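You operate a simulated robot arm through the tools that you are given. There is no shell and no other tool. Be economical: measure what you need, move in short steps, check, and stop when the job is done.

Carry out the task below with a simulated robot arm. There is one attempt and no reset: what you move stays moved.

TASK
Take the seals carton from the top of the white-topped table and leave it on top of the white filter. Then put the small green-banded bottle on top of the silver blue-banded film roll.
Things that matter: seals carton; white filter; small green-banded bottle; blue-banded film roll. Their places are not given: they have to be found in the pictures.

It is judged by the outcome, as a careful person would: the job done as asked, and still so three seconds after it is handed in. It fails if anything else is knocked over, pushed out of place, dropped, spilled or broken.

THE ROBOT
A 7-joint arm with a two-finger parallel gripper, fixed in place. Base frame: the origin is at the foot of the arm, x ahead of it, y to its left, z up; the work surface is at about z = 0. Lengths are in mm, angles in degrees, forces in N, time in s.
With the tool pointing down near the work surface it reaches from about 240 to 620 mm from the base axis. Its first joint turns from -66.0 to 66.0 degrees. Payload 2.6 kg.
Tool frame: the origin (TCP) lies between the finger pads and is the grasp point; the fingertips stand 30 mm ahead of it; z points along the fingers, y is the line along which they close. The gripper opens to 94 mm. The fingers are 28 mm wide and 10 mm thick; the gripper's body (50 by 96 mm) begins 55 mm behind the TCP.
Orientation is that of the tool frame in the base frame, as a unit quaternion [x, y, z, w]. With the fingers straight down and closing along the base's y, the tool's x points along the base's -x, its y along +y and its z along -z.

THE INTERFACE
- The arm moves only by the tool send_rows. Its argument "steps" is a list of rows, each an object of numbers (a shift or turn left out is 0, a gripper value left out holds the last): "dx", "dy", "dz": the shift along the tool's x, y, z in m; "ax", "ay", "az": the turn, a rotation vector about the tool's x, y, z in degrees; "fingers": the closure in counts, from 0 (fully open) to 255 (shut). In form: [{"dx": .., "dy": .., "dz": .., "ax": .., "ay": .., "az": .., "fingers": ..}, ...]. A call has 1 to 20 rows; each row shifts and turns the commanded pose from where the row before left it, along the tool's axes as they then stand. A row lasts 0.2 s, in which the tool goes at most 50 mm and 8.6 degrees; a call with a longer step from one row to the next is refused whole, and so is a gripper value outside its range. A pose out of reach is approached as far as the arm can. The call stops where the force on the tool passes 40 N (or 10 N more than at its start, if that is more) or the arm is blocked; 0.2 s more then pass. The fingers move at their own pace (about 72 mm/s each) and stop on an object; they squeeze with about 24 N. The grip force told is the motor's: it shows also when the fingers shut on nothing. Time passes only in rows, and 0.2 s behind the last, so rows that do not move let the fingers close. It gives the time, the measured TCP pose, the force on the tool (base axes), the opening and the grip force at its end, in the units of the frame above (readings bear some noise).
- Cameras (640 x 400 px; columns grow to the right, rows downward): "scene" is fixed at [51.9, 439, 546.9]; the picture's right is [-0.63, -0.78, 0.00], its down [-0.43, 0.35, -0.83] and it looks along [0.65, -0.52, -0.55] (base axes); focal length 253 px, centre (320, 200). "wrist" rides on the gripper at [-37, 0, -58] in the tool frame; the picture's right is [0.00, -1.00, 0.00], its down [0.97, 0.00, -0.24] and it looks along [0.24, 0.00, 0.97] (tool axes); focal length 218 px, centre (320, 200).
- get_image(camera): a new picture of that camera. No time passes.
- point_at(camera, pixels): for up to 12 pixels [column, row] of the newest picture of that camera ("zoom" is the newest enlarged one), the place [x, y, z] in the base frame of the surface seen there, good to about 2 mm, but the place of the scene camera against the robot may be out by one fixed shift of up to 25 mm in any direction. No time passes.
- inspect(camera, box): a new picture of the part [left, top, right, bottom] of that camera's present view, enlarged. No time passes.
- sign_off(): hands the job in; it is judged then, once.

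Work in short steps. Measure before you move; look again where a grasp or a placing could have gone wrong, and mend it. You have 80 turns and 46 pictures in all, the two below and enlarged ones among them. Open the gripper and draw the arm clear of the work before you hand the job in, unless the task says otherwise; then end with one line.

The tools are called after "Call:" by a JSON object that holds its "fn" and its "kwargs". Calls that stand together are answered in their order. send_rows: Moves the arm, as the interface text tells. Its arguments: {"type":"object","properties":{"steps":{"type":"array","items":{"type":"object","properties":{"dx":{"type":"number"},"dy":{"type":"number"},"dz":{"type":"number"},"ax":{"type":"number"},"ay":{"type":"number"},"az":{"type":"number"},"fingers":{"type":"number"}}}}},"required":["steps"]} The other tools are called the same way: get_image (camera) takes a picture; point_at (camera, pixels) gives the place of the surface under pixels of a picture; inspect (camera, box) takes an enlarged picture of a part of a camera's view; sign_off () hands the job in.

At the start:

```text
time: 0.0
position: [327.4, 153.0, 394.6]
orientation: [0.0, 1.0, 0.0, 0.0]
ft_force: [-0.1, 0.5, -0.4]
width: 93.8
gripper_force: 0.1
```

scene: 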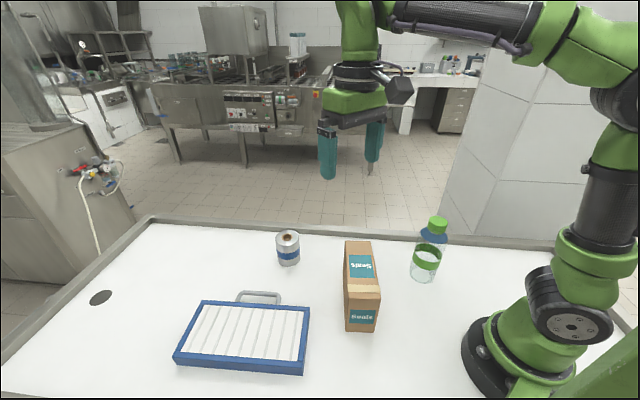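
wrist: 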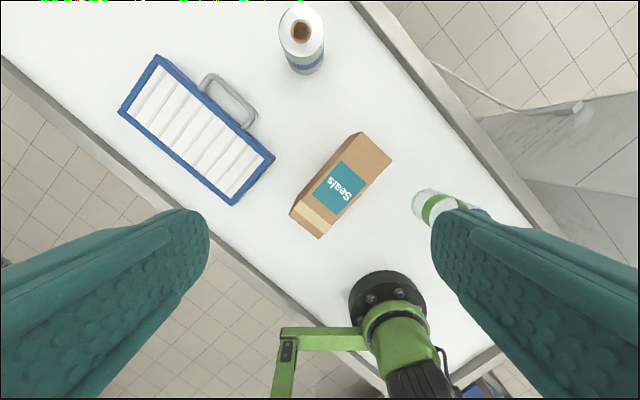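

The wrist picture shows the filter (about 195,130), the carton (340,185), the roll (302,40) and the bottle (440,205). I'll measure their points in both cameras.

Call:
{"fn": "point_at", "kwargs": {"camera": "wrist", "pixels": [[363, 134], [391, 160], [290, 213], [320, 238], [340, 187], [156, 57], [272, 158], [121, 110], [235, 203], [198, 130], [301, 30], [301, 15]]}}

Call:
{"fn": "point_at", "kwargs": {"camera": "scene", "pixels": [[346, 243], [370, 243], [347, 295], [380, 295], [360, 270], [203, 303], [308, 308], [178, 355], [303, 368], [288, 238], [437, 222], [427, 260]]}}

Call:
{"fn": "inspect", "kwargs": {"camera": "scene", "box": [160, 200, 480, 400]}}

Call:
{"fn": "inspect", "kwargs": {"camera": "wrist", "box": [100, 0, 500, 250]}}

```text
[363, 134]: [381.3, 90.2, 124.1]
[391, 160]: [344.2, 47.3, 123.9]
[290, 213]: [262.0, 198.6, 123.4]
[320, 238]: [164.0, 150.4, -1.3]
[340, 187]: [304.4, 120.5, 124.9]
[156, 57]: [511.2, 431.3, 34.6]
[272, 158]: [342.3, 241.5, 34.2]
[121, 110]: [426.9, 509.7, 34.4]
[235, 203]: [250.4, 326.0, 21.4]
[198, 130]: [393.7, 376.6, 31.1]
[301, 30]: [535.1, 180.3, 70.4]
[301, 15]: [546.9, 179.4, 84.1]
```

```text
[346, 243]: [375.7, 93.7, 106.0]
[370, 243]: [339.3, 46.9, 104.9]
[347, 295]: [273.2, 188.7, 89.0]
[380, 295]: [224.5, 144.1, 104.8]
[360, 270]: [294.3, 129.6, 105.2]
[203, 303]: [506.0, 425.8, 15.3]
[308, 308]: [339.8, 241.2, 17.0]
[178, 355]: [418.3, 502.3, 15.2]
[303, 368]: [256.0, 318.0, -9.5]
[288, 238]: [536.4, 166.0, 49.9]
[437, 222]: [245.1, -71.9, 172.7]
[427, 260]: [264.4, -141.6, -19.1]
```

```text
2.00 times, centred on (320, 300) of scene
```

zoom: 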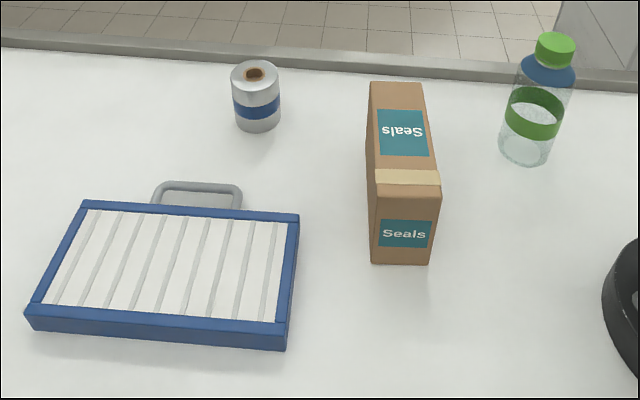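

```text
1.60 times, centred on (300, 125) of wrist
```

zoom: 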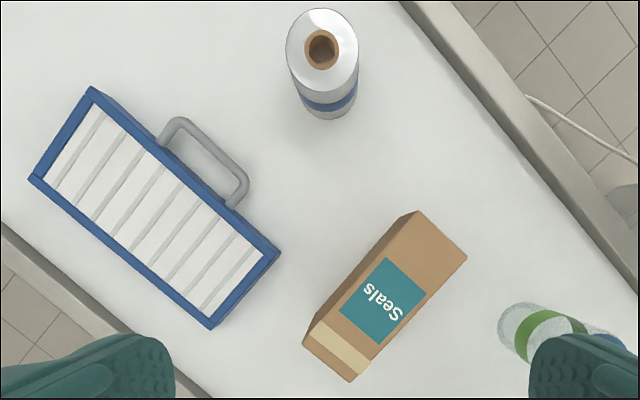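

The scene camera reads about 19 mm low in z, so I'll rely on the wrist camera. The carton's top is centred near (303,123) at z 124; it is 57 mm wide, and its width runs along about 49.5°. I'll move above it, turn 40.5° and look.

Call:
{"fn": "send_rows", "kwargs": {"steps": [{"dx": 0.024, "dy": -0.03, "fingers": 0}, {"az": 8.1, "dz": 0.03}, {"az": 8.1, "dz": 0.03}, {"az": 8.1, "dz": 0.03}, {"az": 8.1, "dz": 0.03}, {"az": 8.1, "dz": 0.03}, {}]}}

Call:
{"fn": "get_image", "kwargs": {"camera": "wrist"}}

```text
time: 1.6
position: [303.3, 122.2, 245.6]
orientation: [0.347, 0.938, 0.0, 0.0]
ft_force: [-0.1, -0.3, 1.0]
width: 94.1
gripper_force: 0.0
```

```text
41 pictures are left
```

wrist: 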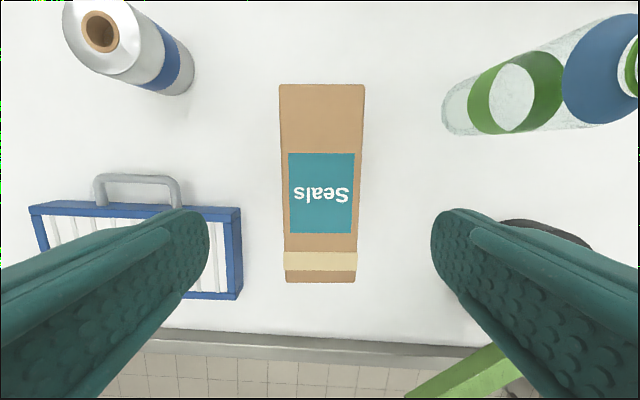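

The carton (columns 280–365, rows 84–283) is square with the fingers. I'll measure its edges, plus the bottle and roll from here.

Call:
{"fn": "point_at", "kwargs": {"camera": "wrist", "pixels": [[282, 90], [361, 90], [287, 266], [355, 266], [289, 280], [352, 280], [64, 30], [140, 20], [85, 15], [605, 60], [455, 110], [515, 90]]}}

```text
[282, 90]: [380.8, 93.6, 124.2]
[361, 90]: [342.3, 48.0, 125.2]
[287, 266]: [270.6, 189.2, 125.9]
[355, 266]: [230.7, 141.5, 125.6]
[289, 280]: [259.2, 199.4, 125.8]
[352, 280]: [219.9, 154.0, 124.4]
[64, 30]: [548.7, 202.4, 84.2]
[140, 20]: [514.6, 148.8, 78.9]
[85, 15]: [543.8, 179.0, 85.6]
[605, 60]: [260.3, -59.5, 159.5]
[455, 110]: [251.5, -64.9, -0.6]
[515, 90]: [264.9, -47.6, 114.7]
```

The grasp is centred to within 2 mm. I'll descend to TCP z of about 98 and close.

Call:
{"fn": "send_rows", "kwargs": {"steps": [{"dz": 0.035}, {"dz": 0.035}, {"dz": 0.035}, {"dz": 0.03}, {"dz": 0.013}, {}, {"fingers": 255}, {}, {}, {}]}}

```text
time: 3.8
position: [303.5, 122.2, 97.2]
orientation: [0.346, 0.938, 0.0, 0.0]
ft_force: [0.3, 0.2, -0.3]
width: 70.4
gripper_force: 24.0
```

The width reads 70.4, wider than the 60 mm I measured, so I'll check before lifting.

Call:
{"fn": "get_image", "kwargs": {"camera": "wrist"}}

Call:
{"fn": "inspect", "kwargs": {"camera": "scene", "box": [240, 140, 480, 350]}}

```text
40 pictures are left
```

wrist: 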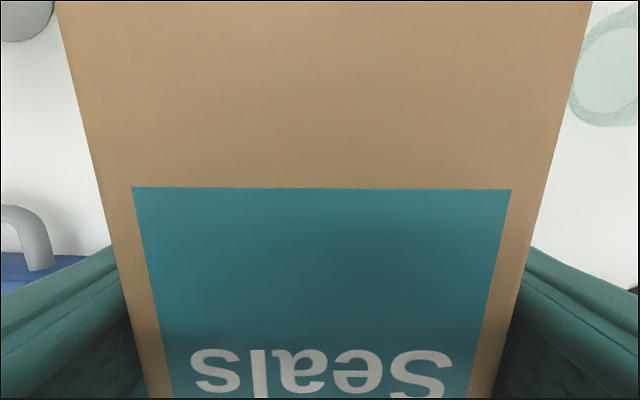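

```text
1.90 times, centred on (360, 245) of scene
```

zoom: 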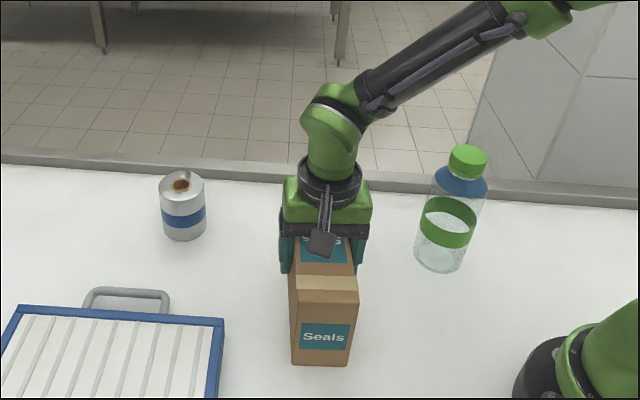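

The grip looks sound, so I'll lift 100 mm and check that it holds.

Call:
{"fn": "send_rows", "kwargs": {"steps": [{"dz": -0.01}, {"dz": -0.02}, {"dz": -0.03}, {"dz": -0.03}, {"dz": -0.03}, {}]}}

Call:
{"fn": "get_image", "kwargs": {"camera": "scene"}}

```text
time: 5.2
position: [303.0, 122.6, 218.9]
orientation: [0.346, 0.938, 0.0, 0.0]
ft_force: [0.4, 0.1, -2.9]
width: 70.1
gripper_force: 23.7
```

```text
38 pictures are left
```

scene: 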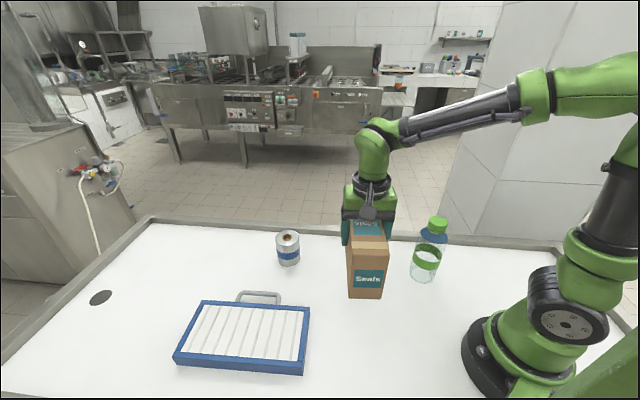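

It's held, with the bottom at about z 122. I'll shift over to the filter centre (384.5, 375.6), then turn the carton to lie along the filter's long axis.

Call:
{"fn": "send_rows", "kwargs": {"steps": [{"dx": 0.0128, "dy": 0.0306}, {"dx": 0.0128, "dy": 0.0306}, {"dx": 0.0128, "dy": 0.0306}, {"dx": 0.0128, "dy": 0.0306}, {"dx": 0.0128, "dy": 0.0306}, {"dx": 0.0128, "dy": 0.0306}, {"dx": 0.0128, "dy": 0.0306}, {"dx": 0.0128, "dy": 0.0306}, {"az": -7.4}, {"az": -7.4}, {"az": -7.4}, {"az": -7.4}, {"az": -7.4}, {"az": -7.4}, {"az": -7.4}, {"az": -7.4}, {"az": -7.4}, {"az": -7.4}]}}

Call:
{"fn": "send_rows", "kwargs": {"steps": [{"az": -7.4}, {"az": -7.4}, {}, {}]}}

Call:
{"fn": "get_image", "kwargs": {"camera": "scene"}}

Call:
{"fn": "get_image", "kwargs": {"camera": "wrist"}}

```text
time: 9.0
position: [384.7, 375.0, 217.1]
orientation: [-0.29, 0.957, 0.001, 0.001]
ft_force: [-0.2, -0.1, -2.4]
width: 70.3
gripper_force: 24.4
```

```text
time: 10.0
position: [384.6, 375.0, 217.4]
orientation: [-0.41, 0.912, 0.0, 0.0]
ft_force: [-0.7, -0.2, -2.1]
width: 70.1
gripper_force: 24.2
```

```text
37 pictures are left
```

scene: 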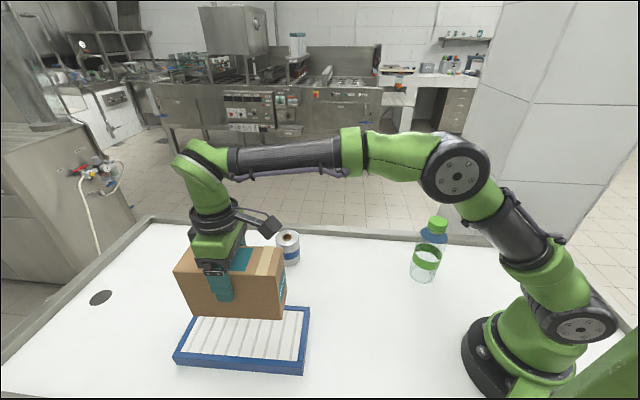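

```text
36 pictures are left
```

wrist: 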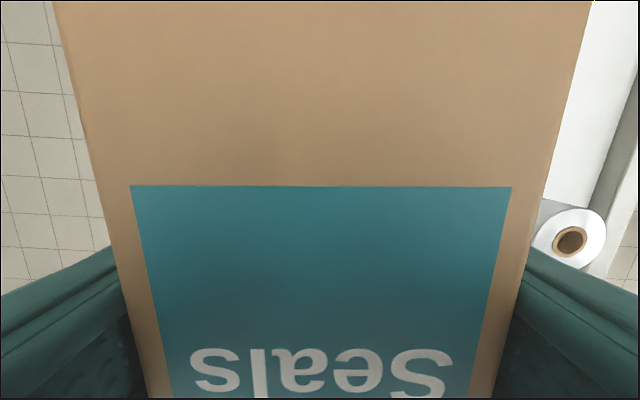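

It's aligned above the filter. Contact should come at TCP z of about 128, so I'll go down to 134 and then in small steps.

Call:
{"fn": "send_rows", "kwargs": {"steps": [{"dz": 0.03}, {"dz": 0.03}, {"dz": 0.018}, {"dz": 0.005}, {}]}}

Call:
{"fn": "send_rows", "kwargs": {"steps": [{"dz": 0.002}, {"dz": 0.001}, {}]}}

Call:
{"fn": "inspect", "kwargs": {"camera": "scene", "box": [140, 200, 340, 390]}}

```text
time: 11.2
position: [383.1, 375.6, 135.3]
orientation: [-0.409, 0.913, -0.001, 0.0]
ft_force: [-1.4, -0.9, -2.8]
width: 70.2
gripper_force: 24.4
```

```text
time: 12.0
position: [384.3, 375.3, 131.5]
orientation: [-0.41, 0.912, 0.0, 0.0]
ft_force: [-0.6, -1.0, -1.7]
width: 70.1
gripper_force: 23.8
```

```text
2.11 times, centred on (240, 295) of scene
```

zoom: 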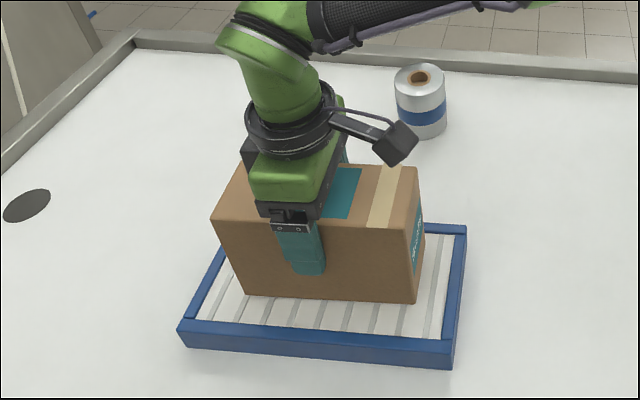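

Still no contact at 131.5. I'll check side clearance against the rim with points on the zoom.

Call:
{"fn": "point_at", "kwargs": {"camera": "zoom", "pixels": [[250, 290], [410, 298], [250, 330], [400, 345], [185, 330], [450, 362], [462, 228], [240, 170], [415, 170], [215, 215], [408, 230], [460, 250]]}}

```text
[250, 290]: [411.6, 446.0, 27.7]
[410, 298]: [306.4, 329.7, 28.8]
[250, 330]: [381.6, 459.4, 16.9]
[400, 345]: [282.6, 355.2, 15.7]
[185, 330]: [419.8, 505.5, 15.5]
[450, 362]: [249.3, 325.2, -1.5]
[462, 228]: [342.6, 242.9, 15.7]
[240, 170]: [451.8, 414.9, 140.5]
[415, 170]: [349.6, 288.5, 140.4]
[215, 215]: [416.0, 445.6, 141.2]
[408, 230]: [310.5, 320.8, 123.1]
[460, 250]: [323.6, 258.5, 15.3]
```

The carton sits about 3 mm too far toward the far rim. I'll shift +3 mm along tool y and keep lowering until contact.

Call:
{"fn": "send_rows", "kwargs": {"steps": [{"dy": 0.003}, {"dz": 0.0015}, {"dz": 0.001}, {}]}}

Call:
{"fn": "send_rows", "kwargs": {"steps": [{"dz": 0.001}, {"dz": 0.001}, {}]}}

```text
time: 13.0
position: [382.1, 377.6, 130.7]
orientation: [-0.41, 0.912, 0.001, 0.003]
ft_force: [-1.7, -3.4, 20.5]
width: 70.5
gripper_force: 23.9
```

```text
time: 13.8
position: [384.5, 378.3, 128.4]
orientation: [-0.41, 0.912, 0.0, 0.002]
ft_force: [4.7, 2.5, 20.2]
width: 70.4
gripper_force: 23.8
```

Contact is confirmed at about 20 N. I'll ease off 1.5 mm, open and look.

Call:
{"fn": "send_rows", "kwargs": {"steps": [{"dz": -0.0015}, {}, {"fingers": 0}, {}, {}, {}]}}

Call:
{"fn": "inspect", "kwargs": {"camera": "scene", "box": [140, 200, 340, 390]}}

```text
time: 15.2
position: [381.3, 376.4, 128.8]
orientation: [-0.41, 0.912, 0.0, 0.0]
ft_force: [0.6, 0.1, -0.5]
width: 93.9
gripper_force: 0.0
```

```text
2.11 times, centred on (240, 295) of scene
```

zoom: 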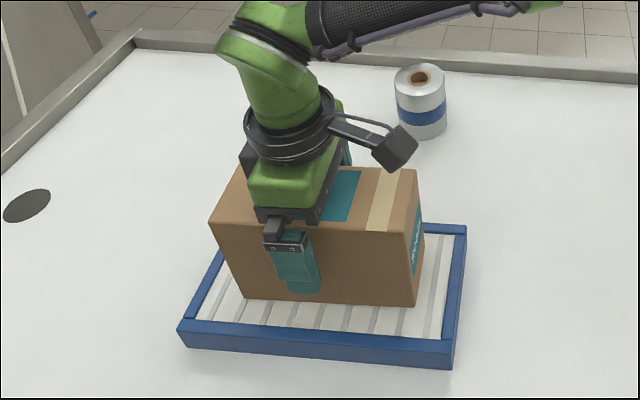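

The carton sits inside the rim and the filter hasn't moved. I'll rise straight up and look back.

Call:
{"fn": "send_rows", "kwargs": {"steps": [{"dz": -0.03}, {"dz": -0.04}, {"dz": -0.04}, {"dz": -0.04}, {"dz": -0.04}, {"az": 8.06}, {"az": 8.06}, {"az": 8.06}, {"az": 8.06}, {"az": 8.06}, {"az": 8.06}, {}]}}

Call:
{"fn": "get_image", "kwargs": {"camera": "wrist"}}

```text
time: 17.8
position: [381.3, 377.9, 318.1]
orientation: [0.001, 1.0, 0.0, 0.0]
ft_force: [-0.2, -0.8, 0.6]
width: 94.1
gripper_force: 0.2
```

```text
33 pictures are left
```

wrist: 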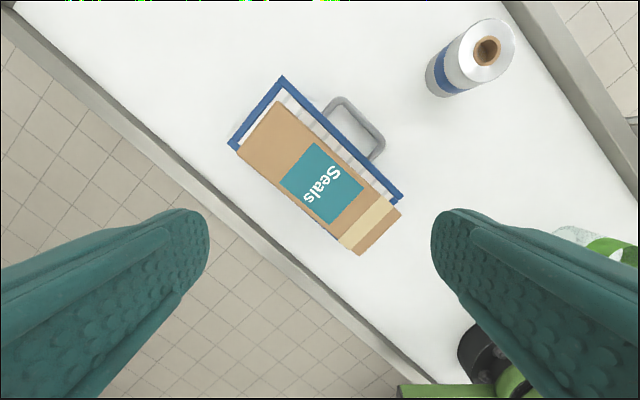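

The carton is on the filter. Now I'll move toward the bottle for a look from above.

Call:
{"fn": "send_rows", "kwargs": {"steps": [{"dx": 0.0, "dy": -0.045}, {"dx": 0.01, "dy": -0.045}, {"dx": 0.01, "dy": -0.045}, {"dx": 0.01, "dy": -0.045}, {"dx": 0.01, "dy": -0.045}, {"dx": 0.01, "dy": -0.045}, {"dx": 0.0, "dy": -0.045}, {"dx": 0.0, "dy": -0.045}, {"dz": -0.04}, {"dz": -0.04}, {}]}}

Call:
{"fn": "get_image", "kwargs": {"camera": "wrist"}}

```text
time: 20.2
position: [330.2, 17.4, 398.1]
orientation: [0.0, 1.0, 0.001, 0.001]
ft_force: [0.0, 0.1, -0.9]
width: 94.0
gripper_force: 0.0
```

```text
32 pictures are left
```

wrist: 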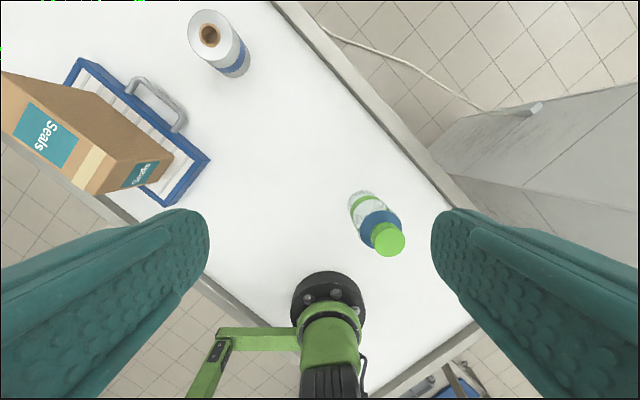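

Call:
{"fn": "inspect", "kwargs": {"camera": "wrist", "box": [320, 170, 440, 270]}}

Call:
{"fn": "point_at", "kwargs": {"camera": "wrist", "pixels": [[388, 240], [374, 240], [405, 240], [390, 225], [390, 255], [361, 193], [350, 207], [372, 200], [358, 222], [400, 218], [360, 238], [380, 212]]}}

```text
4.00 times, centred on (380, 220) of wrist
```

zoom: 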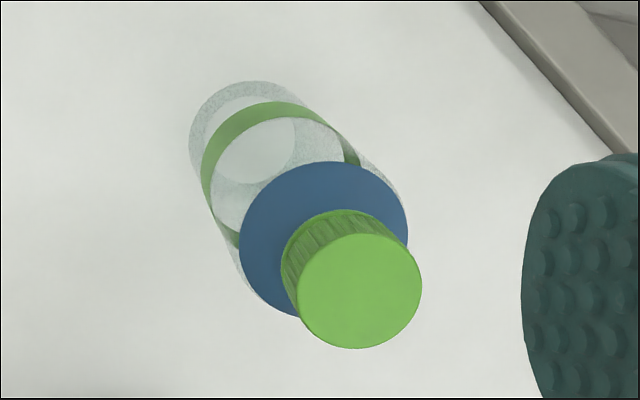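

```text
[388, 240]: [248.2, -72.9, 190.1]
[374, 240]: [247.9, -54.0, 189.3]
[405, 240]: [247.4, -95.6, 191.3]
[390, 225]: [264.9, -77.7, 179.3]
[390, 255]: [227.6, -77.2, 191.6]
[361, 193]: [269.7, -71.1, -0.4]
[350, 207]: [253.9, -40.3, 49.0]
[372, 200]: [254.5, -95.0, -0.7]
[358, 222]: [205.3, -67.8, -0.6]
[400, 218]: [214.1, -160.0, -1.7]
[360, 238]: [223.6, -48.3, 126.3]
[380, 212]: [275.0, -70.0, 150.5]
```

The bottle's cap is centred near (244.8, -75.4) at z 190, and the body is about 58 mm across up to z 150. I'll move above it and check centring.

Call:
{"fn": "send_rows", "kwargs": {"steps": [{"dx": 0.0285, "dy": -0.031}, {"dx": 0.0285, "dy": -0.031}, {"dx": 0.0284, "dy": -0.0308}, {"dz": 0.04}, {"dz": 0.04}, {"dz": 0.04}, {}, {}]}}

Call:
{"fn": "get_image", "kwargs": {"camera": "wrist"}}

```text
time: 22.0
position: [245.7, -74.9, 278.8]
orientation: [0.0, 1.0, 0.0, 0.0]
ft_force: [-0.1, 0.8, 0.3]
width: 93.9
gripper_force: 0.1
```

```text
30 pictures are left
```

wrist: 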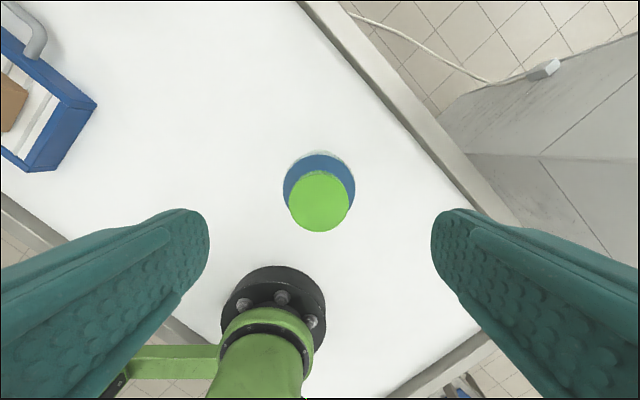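

Call:
{"fn": "point_at", "kwargs": {"camera": "wrist", "pixels": [[319, 202], [292, 202], [346, 202], [319, 176], [319, 228], [286, 185], [352, 185], [319, 160]]}}

```text
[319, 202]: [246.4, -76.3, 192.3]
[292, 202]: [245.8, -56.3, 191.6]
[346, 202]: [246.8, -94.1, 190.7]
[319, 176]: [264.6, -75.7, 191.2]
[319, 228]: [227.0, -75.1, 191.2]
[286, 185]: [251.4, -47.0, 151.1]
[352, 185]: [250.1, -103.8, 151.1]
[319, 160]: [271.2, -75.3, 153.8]
```

It's centred at (246, -75.3). I'll descend to TCP z 141 so the palm clears the cap at 191, then close.

Call:
{"fn": "send_rows", "kwargs": {"steps": [{"dz": 0.035}, {"dz": 0.035}, {"dz": 0.035}, {"dz": 0.025}, {"dz": 0.008}, {}, {}, {"fingers": 255}, {}, {}, {}, {}]}}

Call:
{"fn": "inspect", "kwargs": {"camera": "scene", "box": [360, 130, 520, 300]}}

```text
time: 24.6
position: [247.9, -74.9, 141.5]
orientation: [0.0, 1.0, 0.0, 0.0]
ft_force: [-0.3, 0.4, 0.1]
width: 67.1
gripper_force: 24.0
```

```text
2.35 times, centred on (440, 215) of scene
```

zoom: 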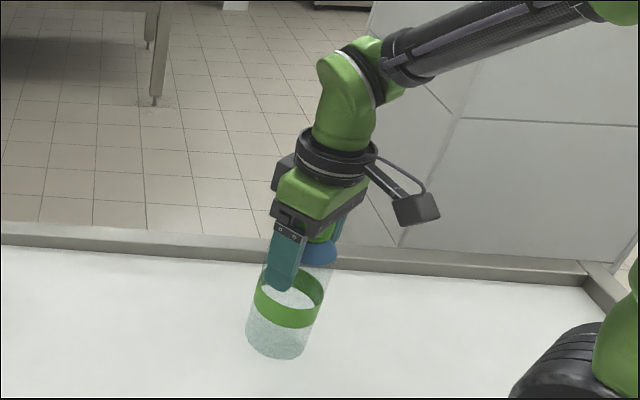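

Gripped. I'll lift 130 mm and look.

Call:
{"fn": "send_rows", "kwargs": {"steps": [{"dz": -0.01}, {"dz": -0.02}, {"dz": -0.03}, {"dz": -0.035}, {"dz": -0.035}, {}, {}]}}

Call:
{"fn": "get_image", "kwargs": {"camera": "scene"}}

```text
time: 26.2
position: [247.1, -75.6, 272.3]
orientation: [0.0, 1.0, 0.0, 0.0]
ft_force: [0.0, 0.4, 0.3]
width: 67.3
gripper_force: 24.3
```

```text
28 pictures are left
```

scene: 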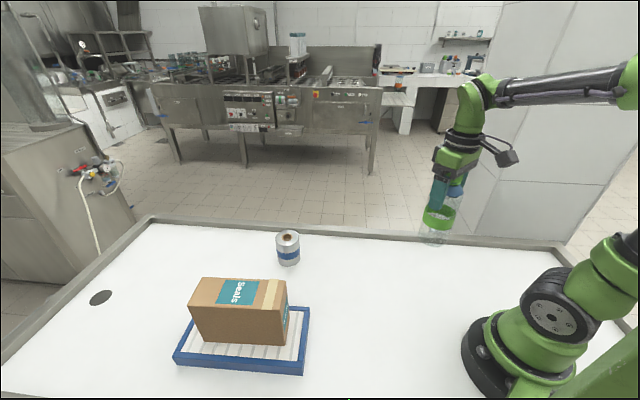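

The bottle is held. I'll move nearer the roll for a precise look at its top, keeping the bottle at one side of the view.

Call:
{"fn": "send_rows", "kwargs": {"steps": [{"dx": -0.03, "dy": 0.025}, {"dx": -0.03, "dy": 0.025}, {"dx": -0.03, "dy": 0.025}, {"dx": -0.03, "dy": 0.025}, {"dx": -0.03, "dy": 0.025}, {"dx": -0.03, "dy": 0.025}, {}, {}]}}

Call:
{"fn": "get_image", "kwargs": {"camera": "wrist"}}

```text
time: 28.0
position: [426.2, 76.3, 270.1]
orientation: [0.0, 1.0, 0.0, 0.0]
ft_force: [-0.4, 0.1, -0.8]
width: 67.1
gripper_force: 24.1
```

```text
27 pictures are left
```

wrist: 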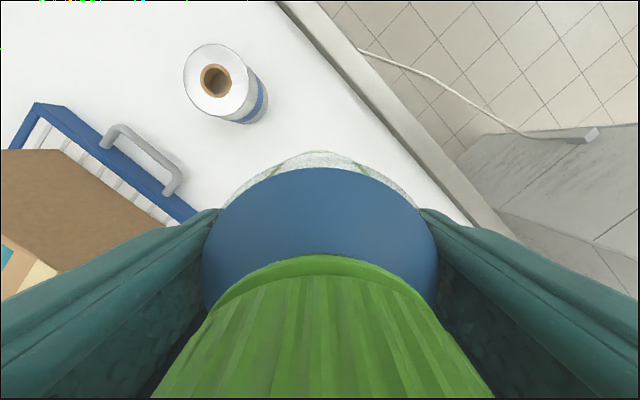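

Call:
{"fn": "inspect", "kwargs": {"camera": "wrist", "box": [160, 30, 288, 110]}}

Call:
{"fn": "point_at", "kwargs": {"camera": "wrist", "pixels": [[187, 77], [243, 85], [213, 48], [213, 108], [196, 77], [235, 82], [215, 57], [217, 102]]}}

```text
5.00 times, centred on (224, 70) of wrist
```

zoom: 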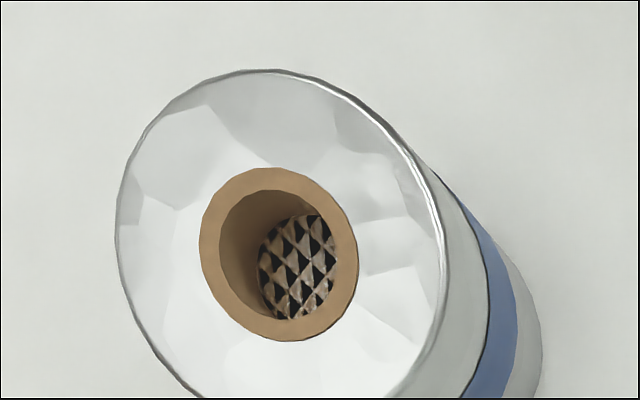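

```text
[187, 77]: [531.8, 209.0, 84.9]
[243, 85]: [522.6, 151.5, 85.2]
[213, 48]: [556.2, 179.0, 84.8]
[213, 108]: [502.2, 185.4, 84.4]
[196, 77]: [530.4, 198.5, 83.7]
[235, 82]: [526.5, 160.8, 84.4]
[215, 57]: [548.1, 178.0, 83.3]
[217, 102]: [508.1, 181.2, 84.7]
```

Call:
{"fn": "point_at", "kwargs": {"camera": "zoom", "pixels": [[203, 235], [355, 265], [263, 171], [292, 337], [216, 195], [340, 318], [222, 305], [330, 205], [119, 235], [438, 270], [250, 73], [150, 130]]}}

```text
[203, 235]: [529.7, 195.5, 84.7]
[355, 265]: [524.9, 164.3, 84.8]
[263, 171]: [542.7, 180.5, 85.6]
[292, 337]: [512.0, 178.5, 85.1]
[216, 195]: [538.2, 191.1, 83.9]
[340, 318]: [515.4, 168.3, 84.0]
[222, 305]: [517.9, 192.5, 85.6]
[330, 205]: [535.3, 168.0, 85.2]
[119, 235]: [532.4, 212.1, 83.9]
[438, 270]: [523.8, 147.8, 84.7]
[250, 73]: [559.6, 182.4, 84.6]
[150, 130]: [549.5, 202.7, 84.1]
```

The roll's top centre is (527.5, 179.9) at z 84.8, about 65 mm across. The bottle axis sits 1.5 mm on the -x side of the TCP, so the target is TCP (528.8, 179.8), with contact at z of about 226.

Call:
{"fn": "send_rows", "kwargs": {"steps": [{"dx": -0.0256, "dy": 0.0259}, {"dx": -0.0257, "dy": 0.0259}, {"dx": -0.0257, "dy": 0.0259}, {"dx": -0.0256, "dy": 0.0258}, {}, {"dz": 0.015}, {"dz": 0.015}, {}, {}]}}

Call:
{"fn": "get_image", "kwargs": {"camera": "wrist"}}

Call:
{"fn": "inspect", "kwargs": {"camera": "scene", "box": [220, 140, 360, 280]}}

```text
time: 30.0
position: [529.4, 178.2, 240.7]
orientation: [0.0, 1.0, 0.0, 0.0]
ft_force: [0.0, 1.3, 0.2]
width: 67.2
gripper_force: 24.1
```

```text
25 pictures are left
```

wrist: 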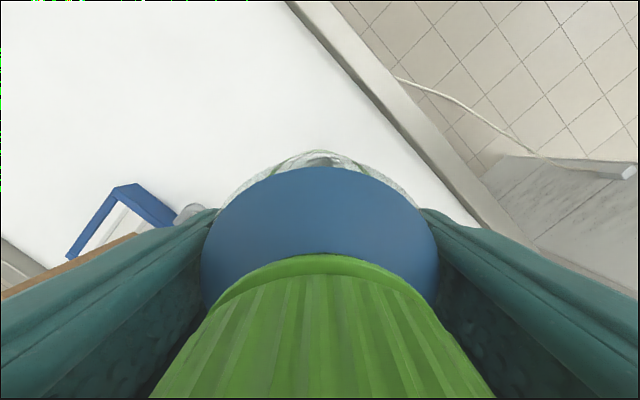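

```text
2.86 times, centred on (290, 210) of scene
```

zoom: 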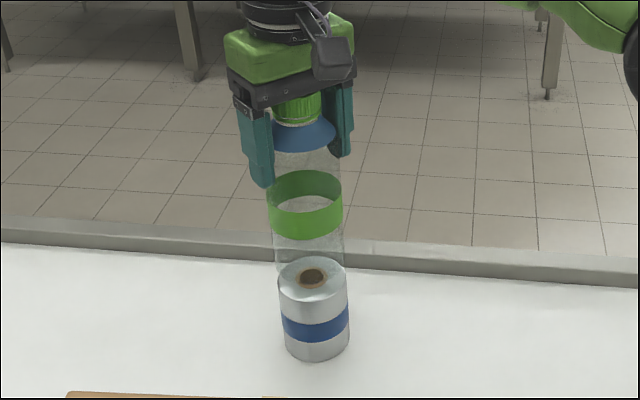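

The bottle is in line with the roll's axis. I'll lower gently to contact.

Call:
{"fn": "send_rows", "kwargs": {"steps": [{"dz": 0.006}, {"dz": 0.004}, {"dz": 0.002}, {}, {}]}}

Call:
{"fn": "send_rows", "kwargs": {"steps": [{"dz": 0.001}, {"dz": 0.001}, {}]}}

```text
time: 31.2
position: [529.6, 178.4, 228.4]
orientation: [0.0, 1.0, 0.0, 0.0]
ft_force: [-0.3, -0.1, -0.6]
width: 67.0
gripper_force: 23.8
```

```text
time: 32.0
position: [529.5, 178.1, 225.2]
orientation: [0.0, 1.0, 0.0, 0.0]
ft_force: [0.5, 0.5, 0.1]
width: 67.1
gripper_force: 24.1
```

Still no contact, and y reads a steady 178.2. I'll correct 1.2 mm and continue in 1 mm steps.

Call:
{"fn": "send_rows", "kwargs": {"steps": [{"dy": 0.0012}, {}, {"dz": 0.001}, {}]}}

Call:
{"fn": "send_rows", "kwargs": {"steps": [{"dz": 0.0007}, {}]}}

```text
time: 33.0
position: [528.9, 178.9, 225.1]
orientation: [0.0, 1.0, 0.0, 0.0]
ft_force: [0.4, -0.7, -0.2]
width: 66.7
gripper_force: 24.3
```

```text
time: 33.6
position: [529.2, 179.6, 225.6]
orientation: [0.0, 1.0, 0.0, 0.0]
ft_force: [0.0, -0.1, 1.3]
width: 67.0
gripper_force: 24.2
```

Call:
{"fn": "send_rows", "kwargs": {"steps": [{"dz": 0.0007}, {}]}}

Call:
{"fn": "inspect", "kwargs": {"camera": "scene", "box": [240, 190, 340, 280]}}

```text
time: 34.2
position: [530.2, 179.0, 226.1]
orientation: [0.001, 1.0, 0.0, 0.001]
ft_force: [-0.8, 0.1, 6.5]
width: 67.0
gripper_force: 23.4
```

```text
4.44 times, centred on (290, 235) of scene
```

zoom: 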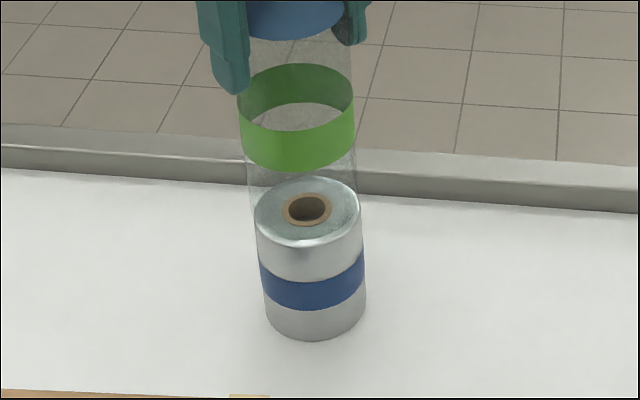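

Contact at 6.5 N and the bottle is seated squarely. I'll open in stages and check before rising.

Call:
{"fn": "send_rows", "kwargs": {"steps": [{"fingers": 60}, {"fingers": 30}, {"fingers": 0}, {}, {}, {}]}}

Call:
{"fn": "get_image", "kwargs": {"camera": "wrist"}}

Call:
{"fn": "inspect", "kwargs": {"camera": "scene", "box": [220, 140, 360, 280]}}

```text
time: 35.6
position: [529.8, 178.6, 224.2]
orientation: [0.0, 1.0, 0.0, 0.0]
ft_force: [0.1, -0.1, -0.5]
width: 94.0
gripper_force: 0.2
```

```text
22 pictures are left
```

wrist: 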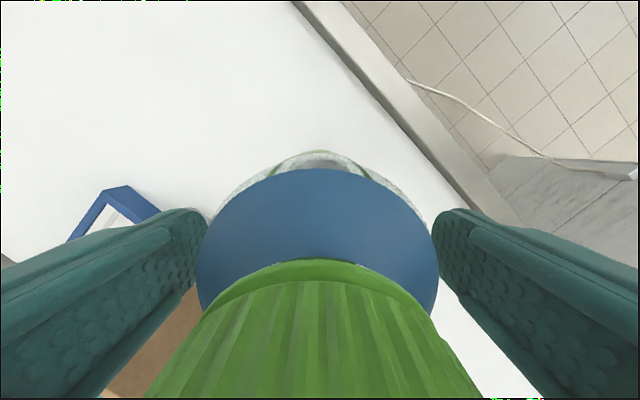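

```text
2.86 times, centred on (290, 210) of scene
```

zoom: 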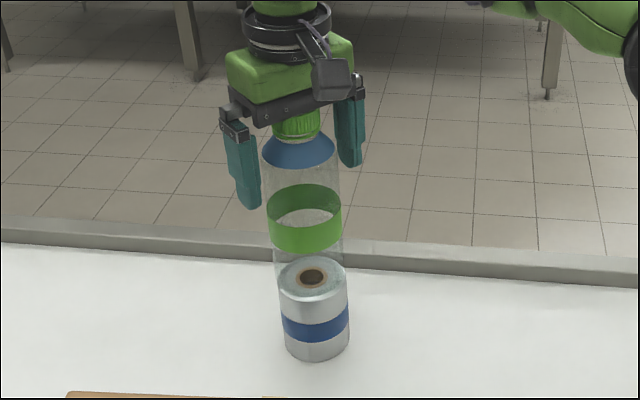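

The bottle is standing free with both fingers clear. I'll rise straight up in small steps.

Call:
{"fn": "send_rows", "kwargs": {"steps": [{"dz": -0.01}, {"dz": -0.02}, {"dz": -0.02}, {}]}}

Call:
{"fn": "send_rows", "kwargs": {"steps": [{"dz": -0.025}, {"dz": -0.025}, {"dz": -0.02}, {}]}}

Call:
{"fn": "get_image", "kwargs": {"camera": "scene"}}

```text
time: 36.6
position: [528.3, 179.2, 275.1]
orientation: [-0.001, 1.0, 0.0, 0.0]
ft_force: [-0.4, 1.0, 0.2]
width: 93.9
gripper_force: 0.1
```

```text
time: 37.6
position: [511.4, 179.5, 322.1]
orientation: [-0.001, 1.0, 0.0, 0.001]
ft_force: [-0.5, -0.3, 0.4]
width: 94.1
gripper_force: 0.1
out of reach, approached as far as the arm can: row 1, 2, 3
```

```text
20 pictures are left
```

scene: 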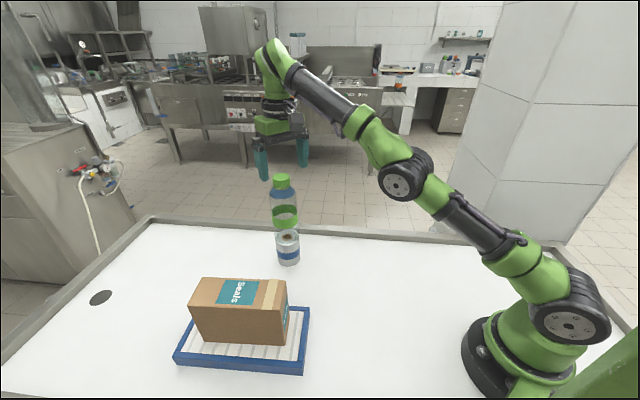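

The bottle stands and the tips (z 292) are above the cap (276). I'll draw back toward the base.

Call:
{"fn": "send_rows", "kwargs": {"steps": [{"dx": 0.02}, {"dx": 0.03}, {"dx": 0.04}, {"dx": 0.04}, {"dy": -0.03, "dx": 0.02}, {"dy": -0.04}, {"dy": -0.04}, {}, {}, {}]}}

Call:
{"fn": "get_image", "kwargs": {"camera": "scene"}}

Call:
{"fn": "get_image", "kwargs": {"camera": "wrist"}}

```text
time: 39.8
position: [379.9, 72.0, 322.4]
orientation: [0.001, 1.0, 0.0, 0.0]
ft_force: [0.1, 1.0, 0.1]
width: 94.0
gripper_force: 0.1
out of reach, approached as far as the arm can: row 1
```

```text
19 pictures are left
```

scene: 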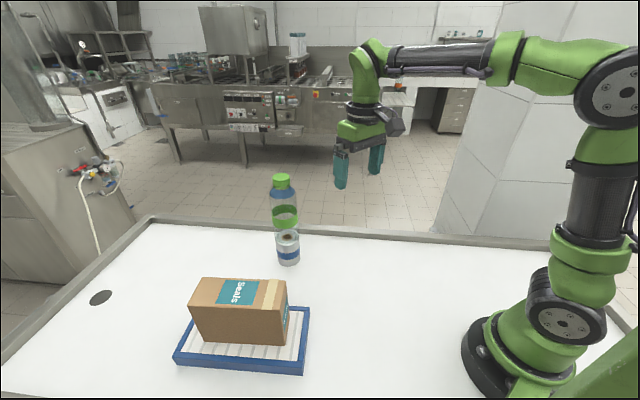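

```text
18 pictures are left
```

wrist: 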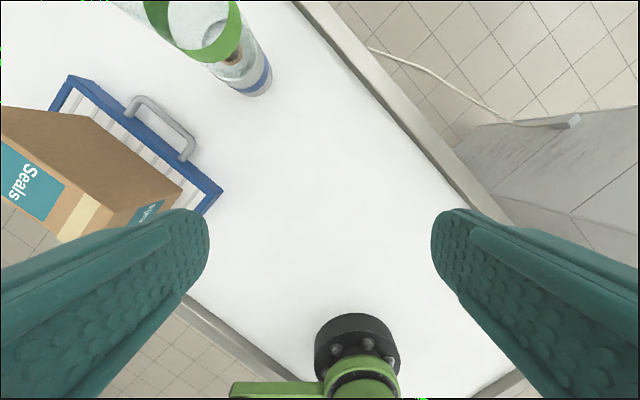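

Both placements are stable, the gripper is open and the arm is clear, so I'm handing it in.

Call:
{"fn": "sign_off", "kwargs": {}}

```text
The job is handed in.
```

The seals carton is on top of the white filter and the green-banded bottle is standing on the blue-banded film roll; both were steady in the last pictures, and nothing else was moved.
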